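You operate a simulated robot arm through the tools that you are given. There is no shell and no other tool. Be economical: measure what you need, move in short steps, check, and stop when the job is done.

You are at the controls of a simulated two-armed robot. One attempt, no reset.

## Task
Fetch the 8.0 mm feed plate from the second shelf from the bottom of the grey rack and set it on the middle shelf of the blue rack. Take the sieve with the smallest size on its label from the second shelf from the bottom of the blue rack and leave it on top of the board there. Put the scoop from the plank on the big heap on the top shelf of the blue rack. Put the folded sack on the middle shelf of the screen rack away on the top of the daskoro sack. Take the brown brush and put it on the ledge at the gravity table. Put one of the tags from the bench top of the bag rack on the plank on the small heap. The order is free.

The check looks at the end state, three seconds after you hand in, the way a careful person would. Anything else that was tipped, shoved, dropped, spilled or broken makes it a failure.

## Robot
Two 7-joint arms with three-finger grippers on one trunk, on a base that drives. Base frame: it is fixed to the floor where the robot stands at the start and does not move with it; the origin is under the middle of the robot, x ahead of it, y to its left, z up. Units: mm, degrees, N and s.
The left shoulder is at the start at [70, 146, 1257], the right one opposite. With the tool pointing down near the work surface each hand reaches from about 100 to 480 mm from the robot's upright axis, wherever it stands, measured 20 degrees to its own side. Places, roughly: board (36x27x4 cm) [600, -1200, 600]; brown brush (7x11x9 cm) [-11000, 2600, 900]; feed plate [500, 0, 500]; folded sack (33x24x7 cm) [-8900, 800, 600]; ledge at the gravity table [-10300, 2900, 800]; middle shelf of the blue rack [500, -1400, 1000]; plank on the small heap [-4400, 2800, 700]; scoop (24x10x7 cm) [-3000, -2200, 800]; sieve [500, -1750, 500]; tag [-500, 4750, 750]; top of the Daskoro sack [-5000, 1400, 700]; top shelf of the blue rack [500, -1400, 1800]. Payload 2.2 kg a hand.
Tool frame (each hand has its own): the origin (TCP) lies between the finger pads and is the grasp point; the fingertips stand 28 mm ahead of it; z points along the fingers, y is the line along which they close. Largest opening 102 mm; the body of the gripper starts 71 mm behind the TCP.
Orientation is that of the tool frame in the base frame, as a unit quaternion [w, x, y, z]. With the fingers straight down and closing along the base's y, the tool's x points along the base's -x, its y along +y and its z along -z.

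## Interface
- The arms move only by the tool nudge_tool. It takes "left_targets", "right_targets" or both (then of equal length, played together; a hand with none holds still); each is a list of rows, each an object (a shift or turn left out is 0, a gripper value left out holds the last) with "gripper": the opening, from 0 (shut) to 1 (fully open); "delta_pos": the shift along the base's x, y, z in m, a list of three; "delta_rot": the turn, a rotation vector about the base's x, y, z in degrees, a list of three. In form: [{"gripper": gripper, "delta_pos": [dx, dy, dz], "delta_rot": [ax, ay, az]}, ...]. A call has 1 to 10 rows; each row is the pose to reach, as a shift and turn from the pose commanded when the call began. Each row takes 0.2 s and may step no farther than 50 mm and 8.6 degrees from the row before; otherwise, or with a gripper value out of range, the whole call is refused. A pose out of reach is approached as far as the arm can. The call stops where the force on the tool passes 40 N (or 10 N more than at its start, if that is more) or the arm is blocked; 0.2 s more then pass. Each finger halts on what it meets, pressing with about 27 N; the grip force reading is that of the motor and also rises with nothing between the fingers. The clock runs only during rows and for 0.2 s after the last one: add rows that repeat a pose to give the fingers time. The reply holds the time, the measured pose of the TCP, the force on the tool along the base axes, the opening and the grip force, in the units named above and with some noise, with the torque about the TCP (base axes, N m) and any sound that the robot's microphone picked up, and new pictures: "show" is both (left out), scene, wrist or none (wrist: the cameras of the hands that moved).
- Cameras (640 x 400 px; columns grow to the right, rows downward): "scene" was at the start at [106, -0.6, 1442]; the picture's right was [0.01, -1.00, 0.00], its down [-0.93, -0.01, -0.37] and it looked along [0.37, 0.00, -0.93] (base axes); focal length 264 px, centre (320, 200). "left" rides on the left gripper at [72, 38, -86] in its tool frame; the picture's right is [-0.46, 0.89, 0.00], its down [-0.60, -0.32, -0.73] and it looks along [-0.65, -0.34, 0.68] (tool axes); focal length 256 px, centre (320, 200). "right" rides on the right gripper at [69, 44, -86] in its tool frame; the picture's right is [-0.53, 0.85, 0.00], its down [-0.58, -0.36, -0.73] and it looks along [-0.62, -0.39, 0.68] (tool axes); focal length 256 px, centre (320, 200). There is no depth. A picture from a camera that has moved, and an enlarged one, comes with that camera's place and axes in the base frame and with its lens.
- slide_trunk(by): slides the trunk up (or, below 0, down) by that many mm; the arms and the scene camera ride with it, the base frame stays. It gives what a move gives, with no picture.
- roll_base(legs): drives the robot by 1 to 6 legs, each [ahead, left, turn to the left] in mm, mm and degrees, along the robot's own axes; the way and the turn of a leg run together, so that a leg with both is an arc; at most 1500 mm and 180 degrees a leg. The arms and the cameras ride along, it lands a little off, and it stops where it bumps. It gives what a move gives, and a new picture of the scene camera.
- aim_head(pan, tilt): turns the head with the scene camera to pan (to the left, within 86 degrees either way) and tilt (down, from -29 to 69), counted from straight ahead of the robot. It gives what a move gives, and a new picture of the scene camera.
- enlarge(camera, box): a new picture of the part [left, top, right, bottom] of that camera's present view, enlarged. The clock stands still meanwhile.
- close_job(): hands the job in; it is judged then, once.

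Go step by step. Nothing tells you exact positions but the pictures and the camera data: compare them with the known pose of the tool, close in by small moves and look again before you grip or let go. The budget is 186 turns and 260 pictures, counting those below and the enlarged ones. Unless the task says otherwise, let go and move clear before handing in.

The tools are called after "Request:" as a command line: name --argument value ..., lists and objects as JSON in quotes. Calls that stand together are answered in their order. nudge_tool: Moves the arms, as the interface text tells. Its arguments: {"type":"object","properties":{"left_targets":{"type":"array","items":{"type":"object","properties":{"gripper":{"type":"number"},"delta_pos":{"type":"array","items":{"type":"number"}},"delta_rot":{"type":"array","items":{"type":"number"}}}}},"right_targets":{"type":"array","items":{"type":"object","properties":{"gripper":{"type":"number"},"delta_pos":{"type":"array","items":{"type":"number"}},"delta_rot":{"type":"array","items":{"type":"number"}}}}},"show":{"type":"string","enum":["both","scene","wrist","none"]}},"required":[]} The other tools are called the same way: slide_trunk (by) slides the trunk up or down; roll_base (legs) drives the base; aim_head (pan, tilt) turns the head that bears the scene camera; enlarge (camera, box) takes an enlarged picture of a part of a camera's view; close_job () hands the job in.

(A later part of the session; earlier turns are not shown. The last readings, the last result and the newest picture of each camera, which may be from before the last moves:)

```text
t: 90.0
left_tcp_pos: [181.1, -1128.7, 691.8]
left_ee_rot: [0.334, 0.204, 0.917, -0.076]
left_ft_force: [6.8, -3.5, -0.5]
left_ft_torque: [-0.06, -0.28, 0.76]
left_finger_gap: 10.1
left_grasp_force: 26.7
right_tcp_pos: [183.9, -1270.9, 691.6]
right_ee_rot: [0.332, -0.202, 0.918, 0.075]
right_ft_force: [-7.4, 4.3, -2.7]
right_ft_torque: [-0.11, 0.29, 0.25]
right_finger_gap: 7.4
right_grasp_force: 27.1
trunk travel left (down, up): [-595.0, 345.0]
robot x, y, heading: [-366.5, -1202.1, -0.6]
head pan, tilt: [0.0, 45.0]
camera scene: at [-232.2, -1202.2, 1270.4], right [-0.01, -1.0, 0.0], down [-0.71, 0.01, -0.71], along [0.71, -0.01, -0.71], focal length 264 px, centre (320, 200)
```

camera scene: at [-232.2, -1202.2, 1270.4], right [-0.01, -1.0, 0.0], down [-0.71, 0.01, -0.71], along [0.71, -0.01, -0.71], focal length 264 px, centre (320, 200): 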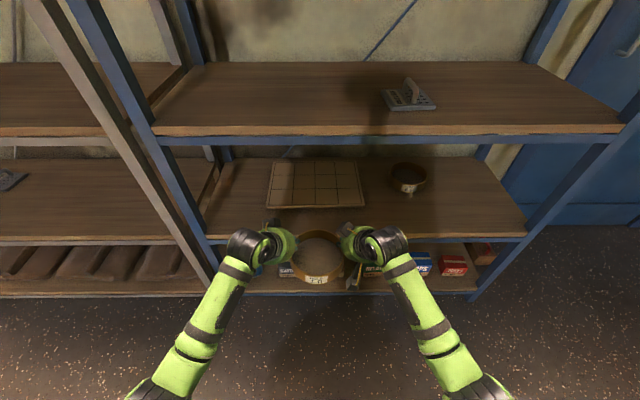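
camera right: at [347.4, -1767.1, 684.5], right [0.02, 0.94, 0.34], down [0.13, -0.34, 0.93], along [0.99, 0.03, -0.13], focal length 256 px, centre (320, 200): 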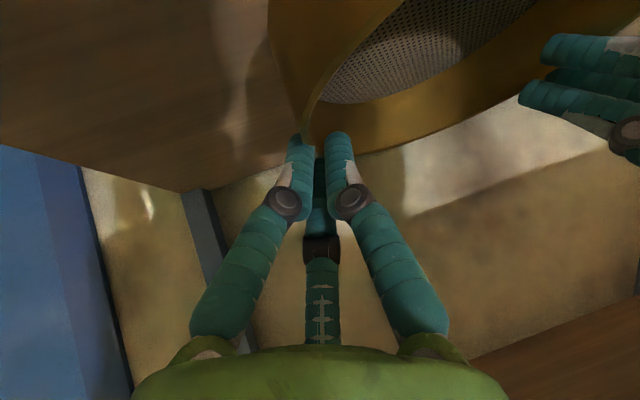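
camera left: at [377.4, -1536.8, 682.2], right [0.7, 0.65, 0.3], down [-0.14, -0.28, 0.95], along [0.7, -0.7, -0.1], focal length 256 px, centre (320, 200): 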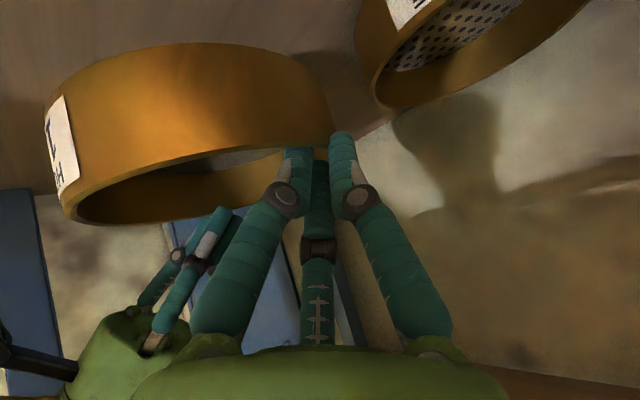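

That worked smoothly. One more 90 mm down-shift, then drive in over the board.

Request:
slide_trunk --by -90

Request:
nudge_tool --left_targets '[{"delta_pos": [0.0, 0, 0.03]}, {"delta_pos": [0.0, 0, 0.06]}, {"delta_pos": [0.0, 0, 0.08]}, {"delta_pos": [0.0, 0, 0.08]}]' --right_targets '[{"delta_pos": [0.0, 0, 0.03]}, {"delta_pos": [0.0, 0, 0.06]}, {"delta_pos": [0.0, 0, 0.08]}, {"delta_pos": [0.0, 0, 0.08]}]' --show "none"

Request:
roll_base --legs '[[300, 0, 0]]'

```text
t: 91.2
left_tcp_pos: [181.0, -1129.3, 601.7]
left_ee_rot: [0.334, 0.204, 0.917, -0.077]
left_ft_force: [5.8, -4.7, 0.0]
left_ft_torque: [-0.12, -0.42, 0.64]
left_finger_gap: 10.5
left_grasp_force: 27.5
right_tcp_pos: [183.8, -1271.9, 601.4]
right_ee_rot: [0.334, -0.202, 0.918, 0.074]
right_ft_force: [-6.2, 5.3, -2.6]
right_ft_torque: [-0.08, 0.35, 0.3]
right_finger_gap: 7.3
right_grasp_force: 26.4
trunk travel left (down, up): [-505.0, 435.0]
robot x, y, heading: [-363.9, -1199.4, -0.3]
head pan, tilt: [0.0, 45.0]
```

```text
t: 92.2
left_tcp_pos: [181.4, -1128.6, 682.4]
left_ee_rot: [0.334, 0.204, 0.917, -0.076]
left_ft_force: [6.7, -6.1, 2.2]
left_ft_torque: [-0.14, -0.44, 0.65]
left_finger_gap: 10.3
left_grasp_force: 26.4
right_tcp_pos: [185.7, -1271.0, 682.2]
right_ee_rot: [0.333, -0.203, 0.918, 0.075]
right_ft_force: [-7.3, 5.9, -3.0]
right_ft_torque: [-0.12, 0.44, 0.27]
right_finger_gap: 7.4
right_grasp_force: 26.8
trunk travel left (down, up): [-505.0, 435.0]
robot x, y, heading: [-362.4, -1203.3, -0.7]
head pan, tilt: [0.0, 45.0]
```

```text
t: 94.3
left_tcp_pos: [481.3, -1129.6, 680.0]
left_ee_rot: [0.334, 0.202, 0.918, -0.075]
left_ft_force: [7.1, -4.5, -0.5]
left_ft_torque: [-0.05, -0.16, 0.67]
left_finger_gap: 10.4
left_grasp_force: 26.6
right_tcp_pos: [485.3, -1272.0, 681.5]
right_ee_rot: [0.333, -0.203, 0.918, 0.075]
right_ft_force: [-6.0, 4.8, -2.5]
right_ft_torque: [-0.05, 0.18, 0.3]
right_finger_gap: 7.1
right_grasp_force: 26.9
trunk travel left (down, up): [-505.0, 435.0]
robot x, y, heading: [-64.4, -1201.4, -0.3]
head pan, tilt: [0.0, 45.0]
camera scene: at [68.5, -1204.4, 1180.4], right [-0.01, -1.0, 0.0], down [-0.71, 0.01, -0.71], along [0.71, -0.01, -0.71], focal length 264 px, centre (320, 200)
```

scene: 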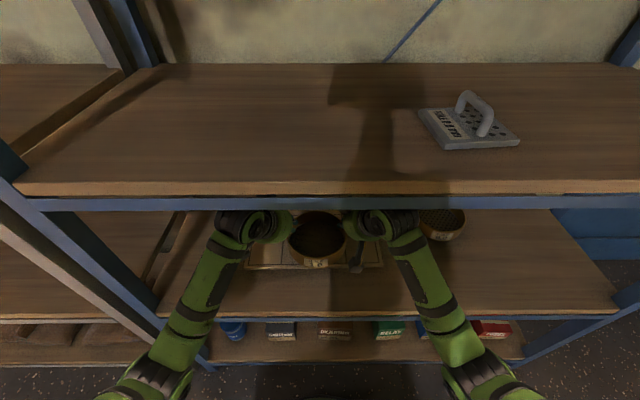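

Forearms pass under the shelf. Forward 65 mm more, then lower in small steps until contact.

Request:
roll_base --legs '[[65, 0, 0]]'

Request:
nudge_tool --left_targets '[{"delta_pos": [0.0, 0, -0.01]}, {"delta_pos": [0.0, 0, -0.02]}, {"delta_pos": [0.0, 0, -0.02]}]' --right_targets '[{"delta_pos": [0.0, 0, -0.01]}, {"delta_pos": [0.0, 0, -0.02]}, {"delta_pos": [0.0, 0, -0.02]}]' --show "wrist"

```text
t: 95.3
left_tcp_pos: [546.7, -1129.5, 680.2]
left_ee_rot: [0.333, 0.203, 0.918, -0.076]
left_ft_force: [7.0, -0.7, -1.6]
left_ft_torque: [0.12, 0.15, 0.66]
left_finger_gap: 10.5
left_grasp_force: 27.1
right_tcp_pos: [549.2, -1271.7, 679.6]
right_ee_rot: [0.333, -0.203, 0.918, 0.075]
right_ft_force: [-5.9, 1.2, -1.0]
right_ft_torque: [-0.02, -0.17, 0.22]
right_finger_gap: 7.4
right_grasp_force: 27.2
trunk travel left (down, up): [-505.0, 435.0]
robot x, y, heading: [2.5, -1201.2, -0.4]
head pan, tilt: [0.0, 45.0]
camera scene: at [133.5, -1204.8, 1180.4], right [-0.01, -1.0, 0.0], down [-0.71, 0.0, -0.71], along [0.71, 0.0, -0.71], focal length 264 px, centre (320, 200)
```

scene: 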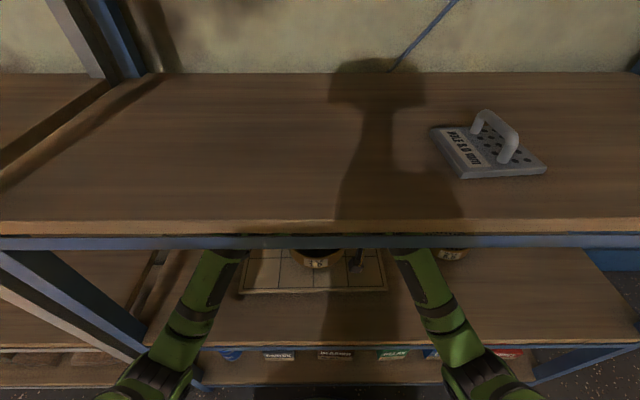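

```text
t: 96.1
left_tcp_pos: [545.3, -1129.5, 660.4]
left_ee_rot: [0.334, 0.202, 0.917, -0.075]
left_ft_force: [7.0, -0.2, -2.3]
left_ft_torque: [0.15, 0.17, 0.72]
left_finger_gap: 10.2
left_grasp_force: 26.9
right_tcp_pos: [548.7, -1271.6, 660.4]
right_ee_rot: [0.332, -0.203, 0.918, 0.075]
right_ft_force: [-6.8, -0.3, -0.2]
right_ft_torque: [-0.07, -0.2, 0.24]
right_finger_gap: 7.3
right_grasp_force: 26.5
trunk travel left (down, up): [-505.0, 435.0]
robot x, y, heading: [4.6, -1204.7, -0.4]
head pan, tilt: [0.0, 45.0]
camera right: at [432.6, -1277.9, 684.2], right [0.01, 0.94, 0.34], down [0.13, -0.34, 0.93], along [0.99, 0.03, -0.13], focal length 256 px, centre (320, 200)
camera left: at [460.3, -1047.4, 681.5], right [0.7, 0.65, 0.3], down [-0.14, -0.28, 0.95], along [0.7, -0.7, -0.1], focal length 256 px, centre (320, 200)
```

right: 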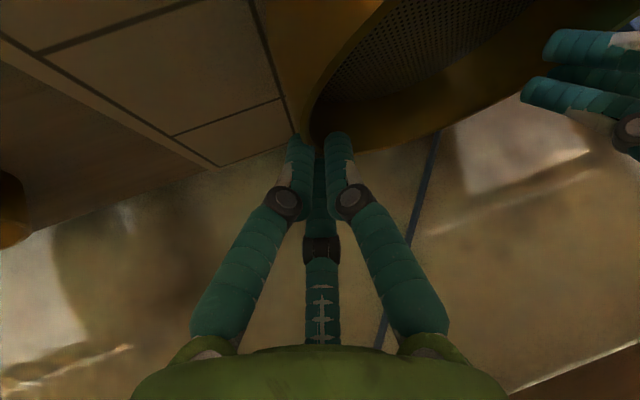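
left: 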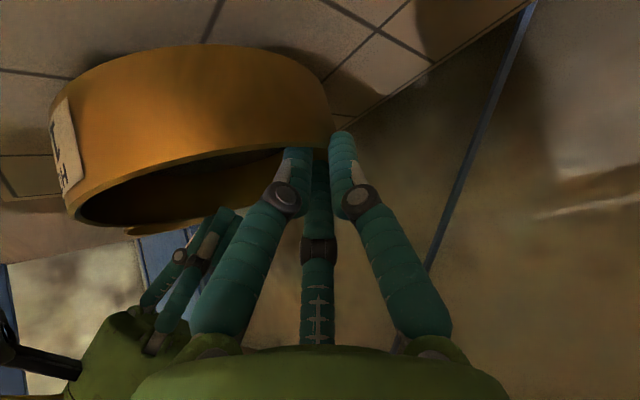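

The sieve is well over the board. Lowering gently.

Request:
nudge_tool --left_targets '[{"delta_pos": [0.0, 0, -0.004]}, {"delta_pos": [0.0, 0, -0.008]}, {"delta_pos": [0.0, 0, -0.008]}]' --right_targets '[{"delta_pos": [0.0, 0, -0.004]}, {"delta_pos": [0.0, 0, -0.008]}, {"delta_pos": [0.0, 0, -0.008]}]' --show "none"

```text
t: 96.9
left_tcp_pos: [544.9, -1130.5, 653.5]
left_ee_rot: [0.335, 0.202, 0.917, -0.076]
left_ft_force: [6.7, 0.1, -1.6]
left_ft_torque: [0.14, 0.08, 0.66]
left_finger_gap: 9.9
left_grasp_force: 27.0
right_tcp_pos: [548.7, -1272.6, 653.6]
right_ee_rot: [0.333, -0.204, 0.918, 0.076]
right_ft_force: [-6.2, 0.4, -1.9]
right_ft_torque: [-0.1, -0.09, 0.2]
right_finger_gap: 7.2
right_grasp_force: 27.3
trunk travel left (down, up): [-505.0, 435.0]
robot x, y, heading: [3.2, -1205.4, -0.4]
head pan, tilt: [0.0, 45.0]
```

Request:
nudge_tool --left_targets '[{"delta_pos": [0.0, 0, -0.004]}, {"delta_pos": [0.0, 0, -0.008]}, {"delta_pos": [0.0, 0, -0.01]}]' --right_targets '[{"delta_pos": [0.0, 0, -0.004]}, {"delta_pos": [0.0, 0, -0.008]}, {"delta_pos": [0.0, 0, -0.01]}]' --show "none"

```text
t: 97.7
left_tcp_pos: [546.1, -1131.0, 645.0]
left_ee_rot: [0.335, 0.202, 0.917, -0.075]
left_ft_force: [5.5, -0.3, 1.3]
left_ft_torque: [-0.06, -0.55, 0.64]
left_finger_gap: 10.0
left_grasp_force: 27.0
right_tcp_pos: [549.2, -1271.8, 644.1]
right_ee_rot: [0.333, -0.204, 0.917, 0.076]
right_ft_force: [-5.9, -1.6, 3.8]
right_ft_torque: [-0.3, 0.64, 0.22]
right_finger_gap: 7.1
right_grasp_force: 27.3
trunk travel left (down, up): [-505.0, 435.0]
robot x, y, heading: [-0.9, -1203.5, -0.5]
head pan, tilt: [0.0, 45.0]
```

Contact beginning at z≈645. A few millimetres more, then open both.

Request:
nudge_tool --left_targets '[{"delta_pos": [0.0, 0, -0.003]}, {"delta_pos": [0.0, 0, -0.003]}]' --right_targets '[{"delta_pos": [0.0, 0, -0.003]}, {"delta_pos": [0.0, 0, -0.003]}]' --show "wrist"

```text
t: 98.3
left_tcp_pos: [545.1, -1128.4, 642.2]
left_ee_rot: [0.336, 0.202, 0.917, -0.075]
left_ft_force: [9.2, 3.2, 4.3]
left_ft_torque: [-0.17, -0.88, 0.79]
left_finger_gap: 10.6
left_grasp_force: 27.2
right_tcp_pos: [549.4, -1270.8, 644.1]
right_ee_rot: [0.337, -0.204, 0.916, 0.076]
right_ft_force: [-7.2, -1.1, 16.1]
right_ft_torque: [-0.33, 0.76, 0.23]
right_finger_gap: 7.4
right_grasp_force: 27.3
trunk travel left (down, up): [-505.0, 435.0]
robot x, y, heading: [2.1, -1205.3, -0.4]
head pan, tilt: [0.0, 45.0]
camera right: at [432.6, -1277.3, 666.0], right [0.01, 0.94, 0.35], down [0.12, -0.35, 0.93], along [0.99, 0.03, -0.12], focal length 256 px, centre (320, 200)
camera left: at [459.3, -1046.8, 662.4], right [0.69, 0.65, 0.3], down [-0.14, -0.28, 0.95], along [0.71, -0.7, -0.1], focal length 256 px, centre (320, 200)
```

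right: 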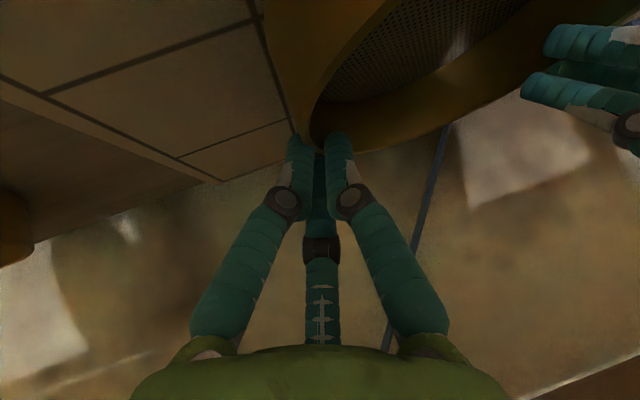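
left: 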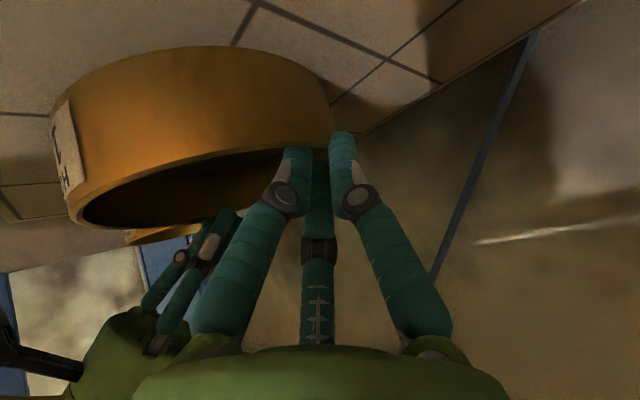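

On the board. I open both hands, rise and look.

Request:
nudge_tool --left_targets '[{"gripper": 0.2}, {"gripper": 0.4}, {"gripper": 0.45}, {"delta_pos": [0, 0.005, 0.02]}, {"delta_pos": [0, 0.01, 0.045]}, {"delta_pos": [-0.02, 0.02, 0.06]}]' --right_targets '[{"gripper": 0.2}, {"gripper": 0.4}, {"gripper": 0.45}, {"delta_pos": [0, -0.005, 0.02]}, {"delta_pos": [0, -0.01, 0.045]}, {"delta_pos": [-0.02, -0.02, 0.06]}]' --show "wrist"

```text
t: 99.7
left_tcp_pos: [524.3, -1110.5, 700.7]
left_ee_rot: [0.335, 0.203, 0.917, -0.076]
left_ft_force: [-1.3, -0.8, 0.5]
left_ft_torque: [0.01, -0.02, -0.01]
left_finger_gap: 45.8
left_grasp_force: 0.1
right_tcp_pos: [527.4, -1293.0, 702.2]
right_ee_rot: [0.334, -0.203, 0.917, 0.076]
right_ft_force: [-0.6, -0.5, -0.3]
right_ft_torque: [-0.01, -0.03, 0.0]
right_finger_gap: 45.7
right_grasp_force: 0.0
trunk travel left (down, up): [-505.0, 435.0]
robot x, y, heading: [3.8, -1209.1, -0.5]
head pan, tilt: [0.0, 45.0]
camera right: at [410.8, -1298.5, 724.9], right [0.01, 0.94, 0.35], down [0.13, -0.34, 0.93], along [0.99, 0.03, -0.13], focal length 256 px, centre (320, 200)
camera left: at [439.0, -1027.5, 721.0], right [0.7, 0.65, 0.3], down [-0.14, -0.28, 0.95], along [0.7, -0.7, -0.1], focal length 256 px, centre (320, 200)
```

right: 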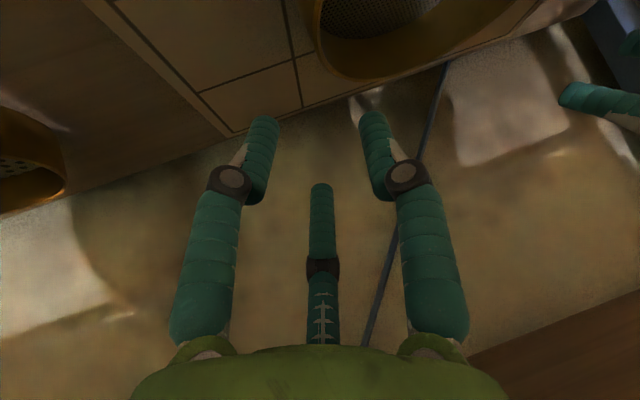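
left: 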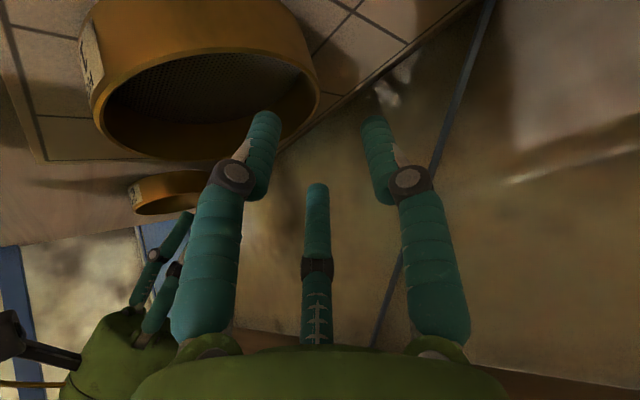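

The sieve sits on the board. I back out, turn toward the big heap and look.

Request:
roll_base --legs '[[-500, 0, 0], [0, 0, -158]]'

Request:
aim_head --pan 0 --tilt 12

```text
t: 109.1
left_tcp_pos: [-951.8, -1481.3, 699.9]
left_ee_rot: [-0.01, 0.939, -0.024, -0.342]
left_ft_force: [-0.1, 0.4, -0.4]
left_ft_torque: [-0.01, 0.01, -0.04]
left_finger_gap: 45.9
left_grasp_force: 0.0
right_tcp_pos: [-1023.0, -1311.1, 701.9]
right_ee_rot: [0.138, 0.862, 0.374, -0.313]
right_ft_force: [0.0, -0.2, -0.3]
right_ft_torque: [0.02, 0.01, 0.0]
right_finger_gap: 45.9
right_grasp_force: 0.0
trunk travel left (down, up): [-505.0, 435.0]
robot x, y, heading: [-500.4, -1200.0, -158.6]
head pan, tilt: [0.0, 45.0]
camera scene: at [-621.6, -1247.1, 1180.5], right [-0.37, 0.93, 0.0], down [0.66, 0.26, -0.71], along [-0.66, -0.26, -0.71], focal length 264 px, centre (320, 200)
```

scene: 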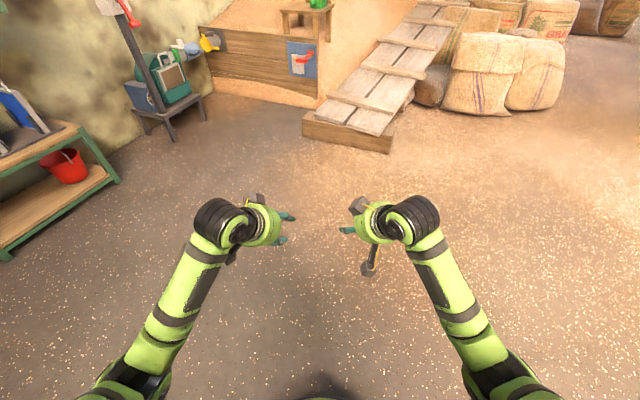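

```text
t: 110.1
left_tcp_pos: [-951.3, -1479.7, 700.8]
left_ee_rot: [-0.01, 0.939, -0.024, -0.342]
left_ft_force: [-0.2, 0.3, 0.2]
left_ft_torque: [-0.02, -0.01, 0.01]
left_finger_gap: 46.0
left_grasp_force: 0.1
right_tcp_pos: [-1021.5, -1311.9, 700.5]
right_ee_rot: [0.137, 0.862, 0.374, -0.313]
right_ft_force: [-0.6, -0.1, -1.3]
right_ft_torque: [-0.01, 0.0, 0.0]
right_finger_gap: 46.2
right_grasp_force: 0.2
trunk travel left (down, up): [-505.0, 435.0]
robot x, y, heading: [-498.1, -1198.5, -158.5]
head pan, tilt: [0.0, 12.0]
camera scene: at [-632.7, -1251.6, 1232.1], right [-0.37, 0.93, 0.0], down [0.19, 0.08, -0.98], along [-0.91, -0.36, -0.21], focal length 264 px, centre (320, 200)
```

scene: 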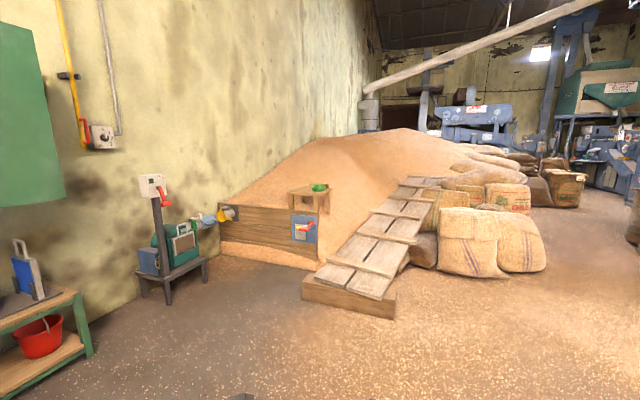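

The big heap has a wooden front wall with a small plank on posts and a green scoop on it. Enlarge to see it.

Request:
enlarge --camera "scene" --box '[260, 170, 360, 240]'

Request:
roll_base --legs '[[1000, 0, 0]]'

```text
5.71 times, centred on (310, 205) of scene
camera zoom: at [-632.7, -1251.6, 1232.1], right [-0.37, 0.93, 0.0], down [0.19, 0.08, -0.98], along [-0.91, -0.36, -0.21], focal length 1506 px, centre (377, 171)
```

zoom: 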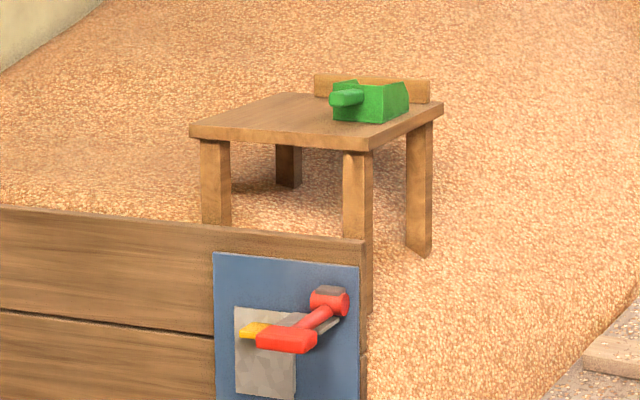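

```text
t: 115.2
left_tcp_pos: [-1873.8, -1847.9, 699.3]
left_ee_rot: [-0.01, 0.939, -0.023, -0.342]
left_ft_force: [0.1, 0.7, 0.3]
left_ft_torque: [0.0, -0.02, -0.02]
left_finger_gap: 45.8
left_grasp_force: 0.0
right_tcp_pos: [-1946.6, -1679.8, 700.9]
right_ee_rot: [0.137, 0.862, 0.375, -0.313]
right_ft_force: [0.6, -0.1, 0.5]
right_ft_torque: [0.02, 0.0, 0.02]
right_finger_gap: 46.1
right_grasp_force: 0.0
trunk travel left (down, up): [-505.0, 435.0]
robot x, y, heading: [-1424.0, -1567.2, -158.5]
head pan, tilt: [0.0, 12.0]
camera scene: at [-1557.5, -1618.8, 1232.2], right [-0.37, 0.93, 0.0], down [0.19, 0.08, -0.98], along [-0.91, -0.36, -0.21], focal length 264 px, centre (320, 200)
```

scene: 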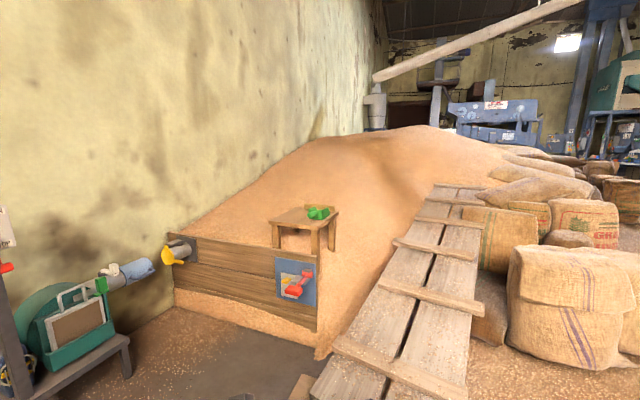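

The scoop is near (-3050, -2240, ~790) on a small table behind a 0.62 m wall at x≈-2810, with a ramp to the right. I'll raise the trunk, face -x and approach along y≈-2450.

Request:
slide_trunk --by 330

Request:
aim_head --pan -5 --tilt 35

Request:
roll_base --legs '[[0, 0, -21.5], [750, 880, 0]]'

```text
t: 118.5
left_tcp_pos: [-1875.7, -1848.2, 1029.6]
left_ee_rot: [-0.01, 0.939, -0.022, -0.342]
left_ft_force: [0.0, 0.3, -0.8]
left_ft_torque: [0.03, 0.02, 0.0]
left_finger_gap: 45.8
left_grasp_force: 0.0
right_tcp_pos: [-1945.7, -1680.3, 1031.2]
right_ee_rot: [0.138, 0.862, 0.375, -0.313]
right_ft_force: [0.5, -0.1, -0.4]
right_ft_torque: [-0.01, 0.0, -0.02]
right_finger_gap: 45.8
right_grasp_force: 0.0
trunk travel left (down, up): [-835.0, 105.0]
robot x, y, heading: [-1423.3, -1566.8, -158.3]
head pan, tilt: [0.0, 12.0]
```

```text
t: 119.3
left_tcp_pos: [-1874.4, -1848.0, 1030.8]
left_ee_rot: [-0.009, 0.939, -0.022, -0.342]
left_ft_force: [0.2, 0.1, 0.2]
left_ft_torque: [0.01, -0.01, 0.01]
left_finger_gap: 46.0
left_grasp_force: 0.1
right_tcp_pos: [-1946.3, -1681.4, 1030.5]
right_ee_rot: [0.137, 0.862, 0.375, -0.313]
right_ft_force: [0.0, 0.0, 0.1]
right_ft_torque: [-0.04, -0.07, 0.01]
right_finger_gap: 46.0
right_grasp_force: 0.0
trunk travel left (down, up): [-835.0, 105.0]
robot x, y, heading: [-1425.6, -1565.0, -158.4]
head pan, tilt: [-5.0, 35.0]
camera scene: at [-1555.0, -1609.5, 1525.4], right [-0.29, 0.96, 0.0], down [0.55, 0.16, -0.82], along [-0.79, -0.24, -0.57], focal length 264 px, centre (320, 200)
```

scene: 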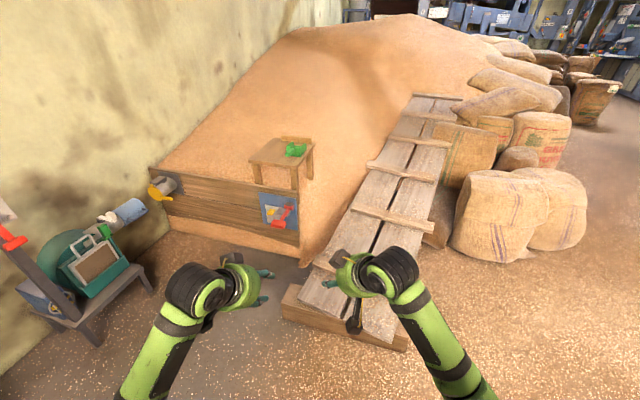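

```text
t: 126.4
left_tcp_pos: [-2688.8, -2540.4, 1028.8]
left_ee_rot: [-0.075, 0.918, -0.201, -0.334]
left_ft_force: [0.5, -0.5, 0.0]
left_ft_torque: [-0.03, 0.01, -0.02]
left_finger_gap: 46.0
left_grasp_force: 0.2
right_tcp_pos: [-2692.5, -2356.1, 1031.6]
right_ee_rot: [0.075, 0.917, 0.205, -0.334]
right_ft_force: [0.1, 0.0, -0.6]
right_ft_torque: [0.01, 0.01, 0.02]
right_finger_gap: 46.0
right_grasp_force: 0.0
trunk travel left (down, up): [-835.0, 105.0]
robot x, y, heading: [-2169.2, -2448.5, 179.8]
head pan, tilt: [-5.0, 35.0]
camera scene: at [-2303.7, -2437.7, 1525.4], right [0.09, 1.0, 0.0], down [0.57, -0.05, -0.82], along [-0.82, 0.07, -0.57], focal length 264 px, centre (320, 200)
```

scene: 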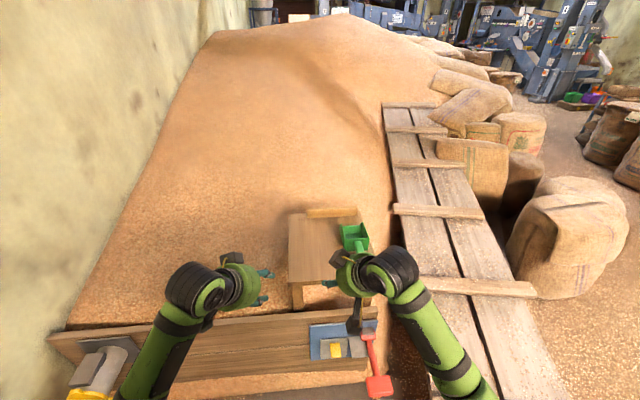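

Now a close look at the scoop's shape, then drive up to the wall.

Request:
enlarge --camera "scene" --box '[280, 190, 400, 265]'

Request:
roll_base --legs '[[300, -30, 0]]'

```text
5.33 times, centred on (340, 228) of scene
camera zoom: at [-2303.7, -2437.7, 1525.4], right [0.09, 1.0, 0.0], down [0.57, -0.05, -0.82], along [-0.82, 0.07, -0.57], focal length 1406 px, centre (213, 53)
```

zoom: 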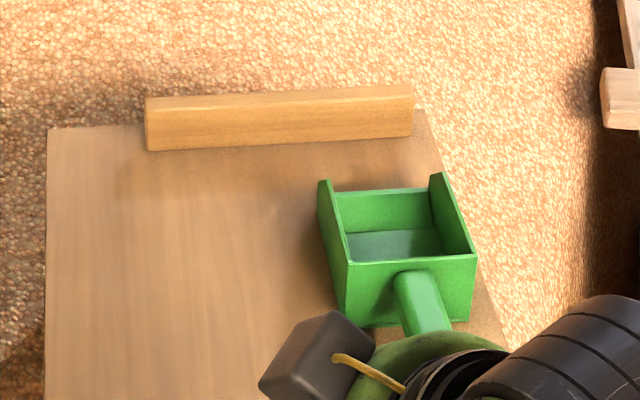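

```text
t: 128.4
left_tcp_pos: [-2986.6, -2509.8, 1030.7]
left_ee_rot: [-0.074, 0.918, -0.2, -0.335]
left_ft_force: [-0.1, 0.5, -0.2]
left_ft_torque: [-0.01, -0.02, -0.02]
left_finger_gap: 45.6
left_grasp_force: 0.0
right_tcp_pos: [-2991.6, -2328.0, 1032.2]
right_ee_rot: [0.076, 0.917, 0.206, -0.334]
right_ft_force: [0.4, 0.5, -0.9]
right_ft_torque: [-0.01, 0.03, -0.02]
right_finger_gap: 45.6
right_grasp_force: 0.2
trunk travel left (down, up): [-835.0, 105.0]
robot x, y, heading: [-2465.8, -2413.9, 179.9]
head pan, tilt: [-5.0, 35.0]
camera scene: at [-2601.0, -2407.9, 1525.5], right [0.09, 1.0, 0.0], down [0.57, -0.05, -0.82], along [-0.82, 0.07, -0.57], focal length 264 px, centre (320, 200)
```

scene: 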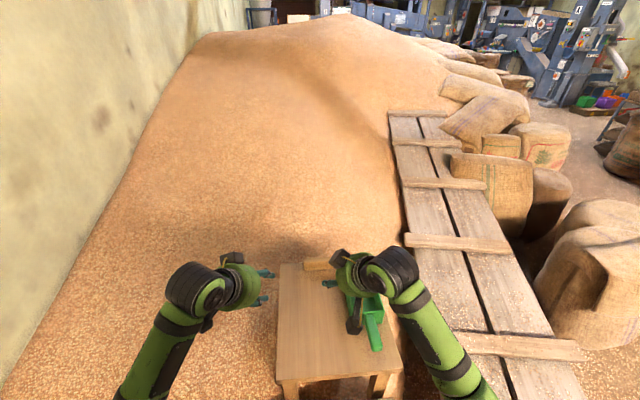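

The handle points toward me, from about (-3035, -2232) to (-2950, -2227). I unyaw the right hand and bring it above the handle to look.

Request:
nudge_tool --right_targets '[{"delta_pos": [0, 0.02, -0.02], "delta_rot": [0, 0, -6.5], "gripper": 0.6}, {"delta_pos": [0.01, 0.04, -0.04], "delta_rot": [0, 0, -13]}, {"delta_pos": [0.02, 0.06, -0.06], "delta_rot": [0, 0, -19.5]}, {"delta_pos": [0.03, 0.08, -0.08], "delta_rot": [0, 0, -25]}, {"delta_pos": [0.03, 0.1, -0.1], "delta_rot": [0, 0, -25]}, {"delta_pos": [0.03, 0.1, -0.1], "delta_rot": [0, 0, -25]}]' --show "both"

```text
t: 129.8
left_tcp_pos: [-2988.1, -2511.0, 1029.9]
left_ee_rot: [-0.075, 0.918, -0.2, -0.334]
left_ft_force: [0.1, -0.1, 0.4]
left_ft_torque: [0.02, 0.0, 0.0]
left_finger_gap: 45.8
left_grasp_force: 0.1
right_tcp_pos: [-2963.7, -2227.5, 931.3]
right_ee_rot: [0.002, 0.94, 0.002, -0.342]
right_ft_force: [-0.1, -0.6, -0.4]
right_ft_torque: [0.02, 0.03, 0.04]
right_finger_gap: 61.3
right_grasp_force: 0.1
trunk travel left (down, up): [-835.0, 105.0]
robot x, y, heading: [-2464.7, -2412.5, 180.0]
head pan, tilt: [-5.0, 35.0]
camera scene: at [-2603.0, -2408.2, 1525.3], right [0.09, 1.0, 0.0], down [0.57, -0.05, -0.82], along [-0.82, 0.07, -0.57], focal length 264 px, centre (320, 200)
camera right: at [-2853.5, -2270.3, 953.3], right [-0.4, -0.85, 0.35], down [0.03, 0.37, 0.93], along [-0.91, 0.38, -0.13], focal length 256 px, centre (320, 200)
```

scene: 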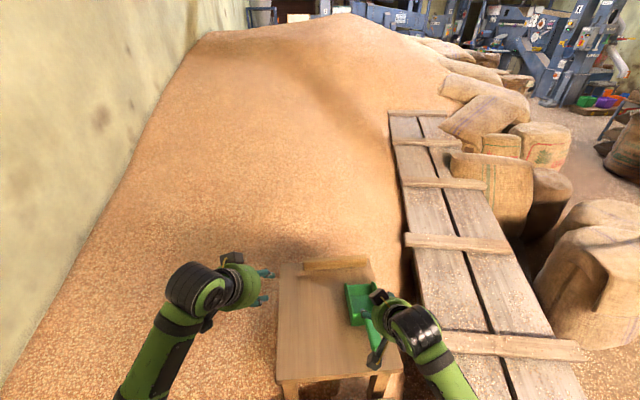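
right: 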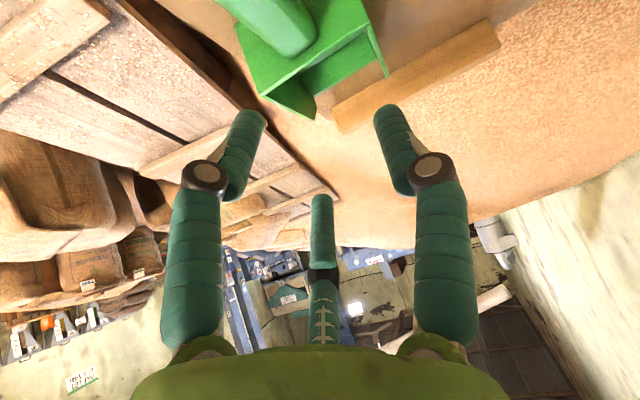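

The handle is just above the frame; I pull the hand back to see all of it.

Request:
nudge_tool --right_targets '[{"delta_pos": [0.04, 0, 0.02]}, {"delta_pos": [0.08, 0, 0.04]}, {"delta_pos": [0.11, 0, 0.05]}, {"delta_pos": [0.11, 0, 0.05]}]' --show "wrist"

Request:
enlarge --camera "scene" --box '[320, 260, 420, 330]'

```text
t: 130.8
left_tcp_pos: [-2987.9, -2510.5, 1029.5]
left_ee_rot: [-0.074, 0.918, -0.2, -0.334]
left_ft_force: [-1.1, 0.5, 0.6]
left_ft_torque: [0.01, -0.01, 0.01]
left_finger_gap: 45.9
left_grasp_force: 0.1
right_tcp_pos: [-2852.9, -2226.9, 980.7]
right_ee_rot: [0.003, 0.94, 0.002, -0.341]
right_ft_force: [-0.1, 0.0, 0.0]
right_ft_torque: [-0.02, -0.06, 0.02]
right_finger_gap: 61.1
right_grasp_force: 0.0
trunk travel left (down, up): [-835.0, 105.0]
robot x, y, heading: [-2463.9, -2412.8, 180.0]
head pan, tilt: [-5.0, 35.0]
camera right: at [-2744.0, -2270.0, 1003.7], right [-0.4, -0.85, 0.34], down [0.02, 0.37, 0.93], along [-0.91, 0.39, -0.13], focal length 256 px, centre (320, 200)
```

right: 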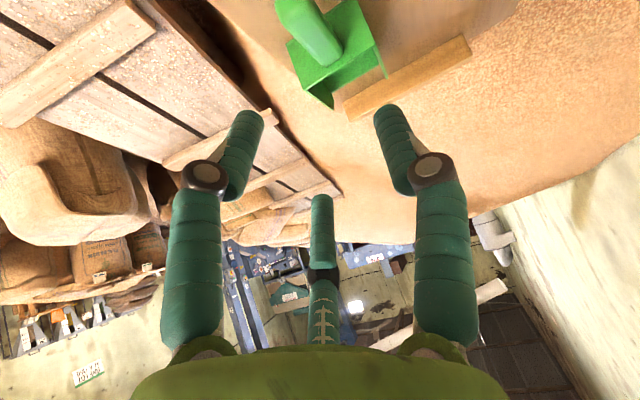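

```text
5.71 times, centred on (370, 295) of scene
camera zoom: at [-2603.3, -2407.6, 1525.3], right [0.09, 1.0, 0.0], down [0.57, -0.05, -0.82], along [-0.82, 0.07, -0.57], focal length 1506 px, centre (34, -343)
```

zoom: 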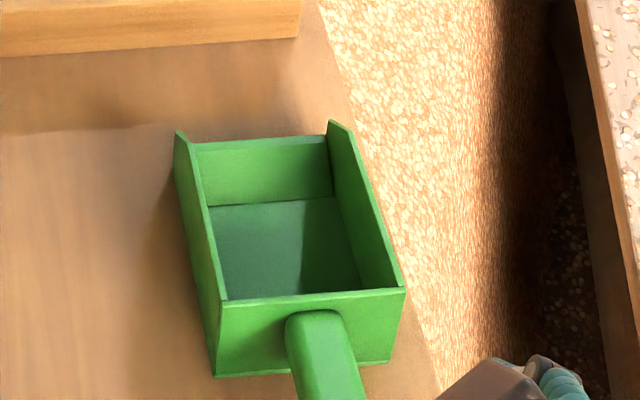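

Handle: junction (-3036, -2223, ~800), running along x toward me, plank top ≈750. I'll grip with the fingers about 30° below horizontal so the same posture suits the high shelf.

Request:
nudge_tool --right_targets '[{"delta_pos": [0, 0, -0.03], "delta_rot": [0, 7, 0], "gripper": 0.6}, {"delta_pos": [-0.01, 0.002, -0.06], "delta_rot": [0, 14, 0]}, {"delta_pos": [-0.03, 0.003, -0.09], "delta_rot": [0, 20, 0]}, {"delta_pos": [-0.047, 0.003, -0.12], "delta_rot": [0, 20, 0]}, {"delta_pos": [-0.047, 0.003, -0.13], "delta_rot": [0, 20, 0]}, {"delta_pos": [-0.047, 0.003, -0.13], "delta_rot": [0, 20, 0]}]' --show "both"

```text
t: 132.2
left_tcp_pos: [-2988.2, -2509.5, 1030.8]
left_ee_rot: [-0.074, 0.918, -0.2, -0.335]
left_ft_force: [-0.1, -0.9, -0.3]
left_ft_torque: [-0.01, -0.01, 0.01]
left_finger_gap: 45.9
left_grasp_force: 0.0
right_tcp_pos: [-2897.6, -2224.1, 850.9]
right_ee_rot: [0.002, 0.866, 0.003, -0.501]
right_ft_force: [-0.7, 0.7, 0.7]
right_ft_torque: [0.01, 0.0, 0.01]
right_finger_gap: 61.1
right_grasp_force: 0.0
trunk travel left (down, up): [-835.0, 105.0]
robot x, y, heading: [-2462.8, -2414.0, 180.2]
head pan, tilt: [-5.0, 35.0]
camera scene: at [-2602.7, -2407.8, 1525.3], right [0.09, 1.0, 0.0], down [0.57, -0.05, -0.82], along [-0.82, 0.07, -0.57], focal length 264 px, centre (320, 200)
camera right: at [-2789.4, -2267.0, 835.4], right [-0.26, -0.85, 0.46], down [0.34, 0.37, 0.87], along [-0.9, 0.38, 0.19], focal length 256 px, centre (320, 200)
```

scene: 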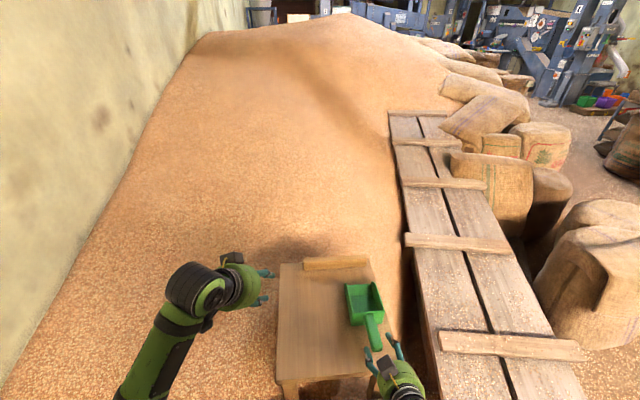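
right: 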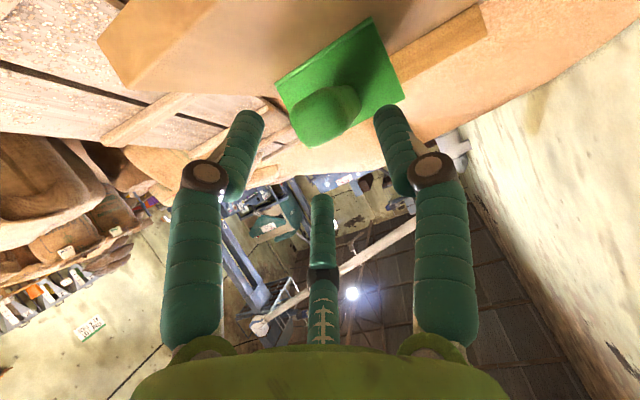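

The handle slopes up toward its end (z≈825). I slide the fingers forward along it and check.

Request:
nudge_tool --right_targets '[{"delta_pos": [-0.03, -0.001, -0.013]}, {"delta_pos": [-0.06, -0.002, -0.026]}, {"delta_pos": [-0.088, -0.002, -0.038]}, {"delta_pos": [-0.088, -0.002, -0.038]}]' --show "both"

```text
t: 133.2
left_tcp_pos: [-2988.2, -2509.9, 1030.2]
left_ee_rot: [-0.074, 0.918, -0.199, -0.335]
left_ft_force: [-0.6, 0.0, -0.5]
left_ft_torque: [0.01, -0.01, 0.0]
left_finger_gap: 46.2
left_grasp_force: 0.1
right_tcp_pos: [-2987.0, -2226.7, 813.7]
right_ee_rot: [0.002, 0.865, 0.003, -0.501]
right_ft_force: [2.2, 0.3, 3.3]
right_ft_torque: [0.09, 0.04, -0.01]
right_finger_gap: 62.1
right_grasp_force: 0.1
trunk travel left (down, up): [-835.0, 105.0]
robot x, y, heading: [-2463.6, -2414.7, 180.0]
head pan, tilt: [-5.0, 35.0]
camera scene: at [-2601.7, -2407.6, 1525.5], right [0.09, 1.0, 0.0], down [0.57, -0.05, -0.82], along [-0.82, 0.07, -0.57], focal length 264 px, centre (320, 200)
camera right: at [-2878.0, -2269.1, 798.6], right [-0.26, -0.85, 0.46], down [0.34, 0.37, 0.86], along [-0.9, 0.38, 0.2], focal length 256 px, centre (320, 200)
```

scene: 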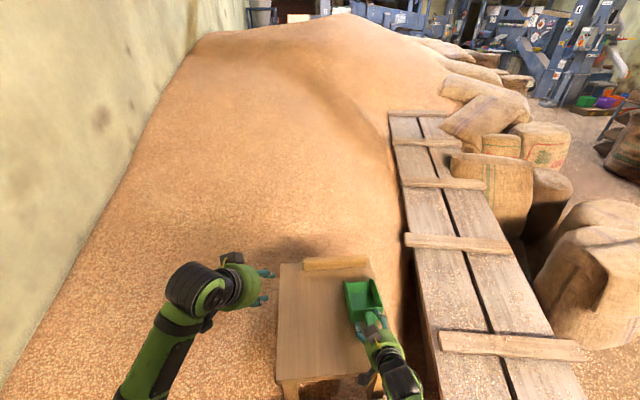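
right: 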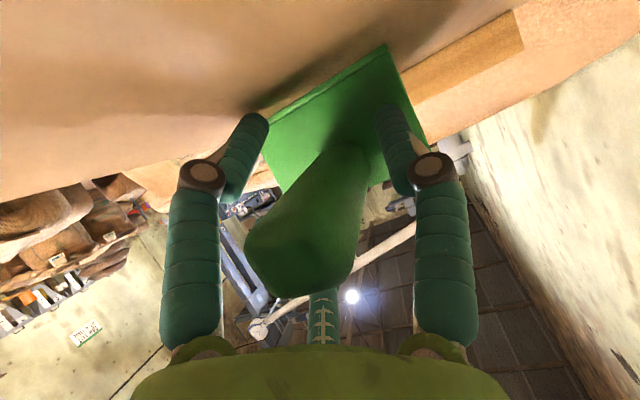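

Fingers straddle the handle but lightly touch the scoop; I back off 12 mm and close.

Request:
nudge_tool --right_targets '[{"delta_pos": [0.013, 0.0, 0.006], "gripper": 0.6}, {"delta_pos": [0.013, 0.0, 0.006], "gripper": 0.4}, {"delta_pos": [0.013, 0.0, 0.006], "gripper": 0.2}, {"delta_pos": [0.013, 0.0, 0.006], "gripper": 0.0}, {"delta_pos": [0.013, 0.0, 0.006], "gripper": 0.0}]' --show "wrist"

```text
t: 134.4
left_tcp_pos: [-2988.3, -2510.8, 1030.4]
left_ee_rot: [-0.074, 0.918, -0.2, -0.335]
left_ft_force: [-0.1, 0.3, 0.6]
left_ft_torque: [-0.04, 0.02, -0.01]
left_finger_gap: 46.0
left_grasp_force: 0.1
right_tcp_pos: [-2975.1, -2227.1, 820.5]
right_ee_rot: [0.001, 0.866, 0.002, -0.5]
right_ft_force: [1.5, -1.6, 4.2]
right_ft_torque: [-0.38, 0.13, 0.12]
right_finger_gap: 41.9
right_grasp_force: 27.4
trunk travel left (down, up): [-835.0, 105.0]
robot x, y, heading: [-2465.7, -2416.2, 180.2]
head pan, tilt: [-5.0, 35.0]
camera right: at [-2864.6, -2269.6, 804.7], right [-0.26, -0.85, 0.46], down [0.34, 0.37, 0.86], along [-0.9, 0.38, 0.2], focal length 256 px, centre (320, 200)
```

right: 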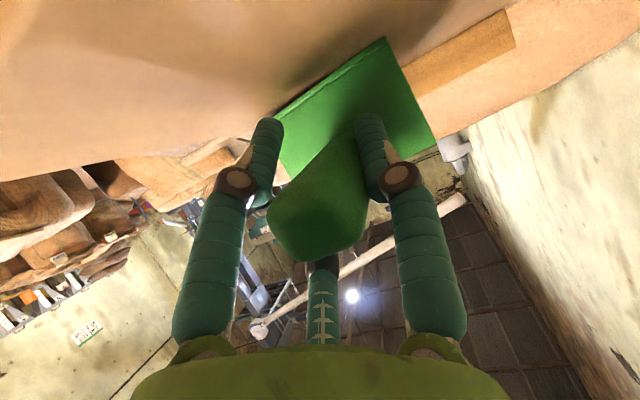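

Gripped at 42 mm. Lift and check.

Request:
nudge_tool --right_targets '[{"delta_pos": [0, 0, 0.02]}, {"delta_pos": [0, 0, 0.04]}, {"delta_pos": [0, 0, 0.06]}, {"delta_pos": [0, 0, 0.06]}]' --show "both"

```text
t: 135.4
left_tcp_pos: [-2988.2, -2510.1, 1029.2]
left_ee_rot: [-0.075, 0.918, -0.201, -0.334]
left_ft_force: [0.2, 0.5, 0.4]
left_ft_torque: [-0.01, 0.01, 0.02]
left_finger_gap: 46.0
left_grasp_force: 0.0
right_tcp_pos: [-2974.0, -2226.8, 879.7]
right_ee_rot: [0.002, 0.866, 0.003, -0.5]
right_ft_force: [-0.2, 0.3, -1.2]
right_ft_torque: [0.0, -0.12, 0.02]
right_finger_gap: 41.6
right_grasp_force: 26.7
trunk travel left (down, up): [-835.0, 105.0]
robot x, y, heading: [-2469.1, -2413.0, 180.3]
head pan, tilt: [-5.0, 35.0]
camera scene: at [-2603.1, -2407.5, 1525.3], right [0.09, 1.0, 0.0], down [0.57, -0.05, -0.82], along [-0.82, 0.07, -0.57], focal length 264 px, centre (320, 200)
camera right: at [-2864.2, -2269.3, 863.6], right [-0.26, -0.85, 0.46], down [0.34, 0.37, 0.87], along [-0.9, 0.38, 0.19], focal length 256 px, centre (320, 200)
```

scene: 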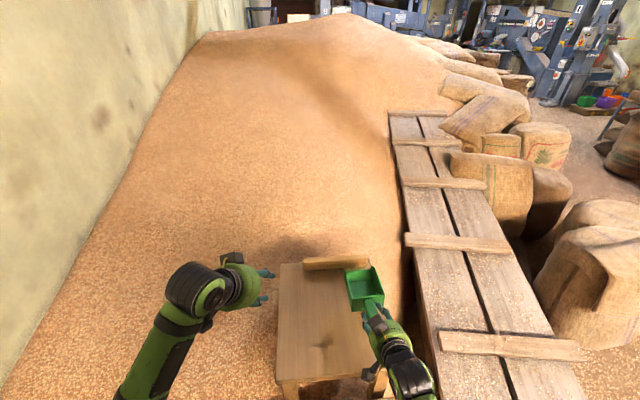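
right: 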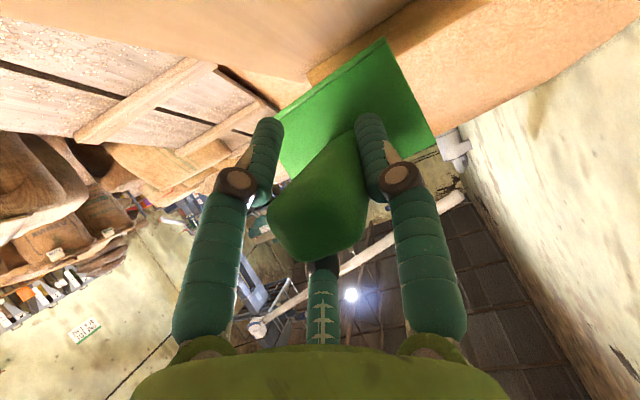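

The scoop is held level and light. I drive back to the blue rack and look up at the top shelf.

Request:
roll_base --legs '[[-700, 0, 0], [0, -700, 0], [0, 0, -180], [1150, 300, 0]]'

Request:
slide_trunk --by 105

Request:
aim_head --pan 0 --tilt 0

```text
t: 155.5
left_tcp_pos: [-119.3, -1231.2, 1030.5]
left_ee_rot: [0.336, 0.173, 0.924, -0.064]
left_ft_force: [0.1, 0.1, 0.4]
left_ft_torque: [-0.02, 0.0, 0.03]
left_finger_gap: 45.9
left_grasp_force: 0.1
right_tcp_pos: [-118.1, -1514.7, 879.0]
right_ee_rot: [0.5, -0.028, 0.865, 0.016]
right_ft_force: [0.7, 0.3, -2.1]
right_ft_torque: [0.01, 0.09, -0.02]
right_finger_gap: 41.4
right_grasp_force: 27.1
trunk travel left (down, up): [-835.0, 105.0]
robot x, y, heading: [-635.9, -1351.8, 3.5]
head pan, tilt: [-5.0, 35.0]
camera scene: at [-499.7, -1357.1, 1525.4], right [-0.03, -1.0, 0.0], down [-0.57, 0.02, -0.82], along [0.82, -0.02, -0.57], focal length 264 px, centre (320, 200)
```

scene: 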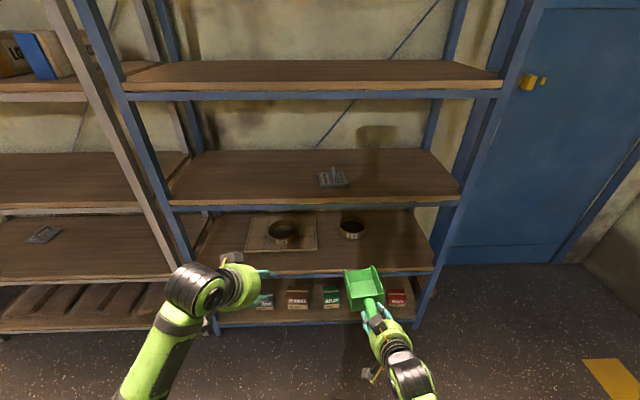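

```text
t: 156.9
left_tcp_pos: [-119.0, -1230.0, 1133.7]
left_ee_rot: [0.336, 0.173, 0.923, -0.064]
left_ft_force: [0.3, 0.8, -0.7]
left_ft_torque: [0.02, 0.0, 0.02]
left_finger_gap: 46.1
left_grasp_force: 0.0
right_tcp_pos: [-117.0, -1514.1, 984.5]
right_ee_rot: [0.499, -0.028, 0.866, 0.016]
right_ft_force: [0.3, 0.3, -1.2]
right_ft_torque: [-0.02, 0.15, 0.01]
right_finger_gap: 41.2
right_grasp_force: 27.5
trunk travel left (down, up): [-940.0, 0.0]
robot x, y, heading: [-637.5, -1356.7, 3.5]
head pan, tilt: [-5.0, 35.0]
```

```text
t: 157.9
left_tcp_pos: [-120.1, -1228.9, 1134.1]
left_ee_rot: [0.336, 0.174, 0.923, -0.065]
left_ft_force: [0.0, -0.2, -0.1]
left_ft_torque: [0.0, 0.01, 0.0]
left_finger_gap: 45.7
left_grasp_force: 0.1
right_tcp_pos: [-118.7, -1515.4, 984.2]
right_ee_rot: [0.499, -0.029, 0.866, 0.017]
right_ft_force: [-0.9, 0.3, -1.1]
right_ft_torque: [-0.01, 0.12, -0.02]
right_finger_gap: 41.5
right_grasp_force: 27.0
trunk travel left (down, up): [-940.0, 0.0]
robot x, y, heading: [-635.3, -1355.4, 3.0]
head pan, tilt: [0.0, 0.0]
camera scene: at [-497.4, -1349.2, 1686.4], right [0.06, -1.0, 0.0], down [0.0, 0.0, -1.0], along [1.0, 0.06, 0.0], focal length 264 px, centre (320, 200)
```

scene: 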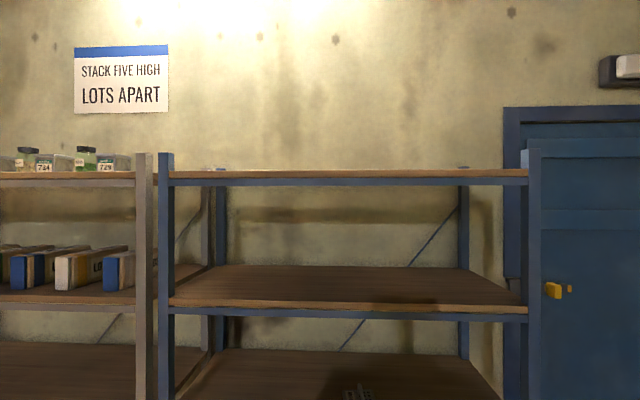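

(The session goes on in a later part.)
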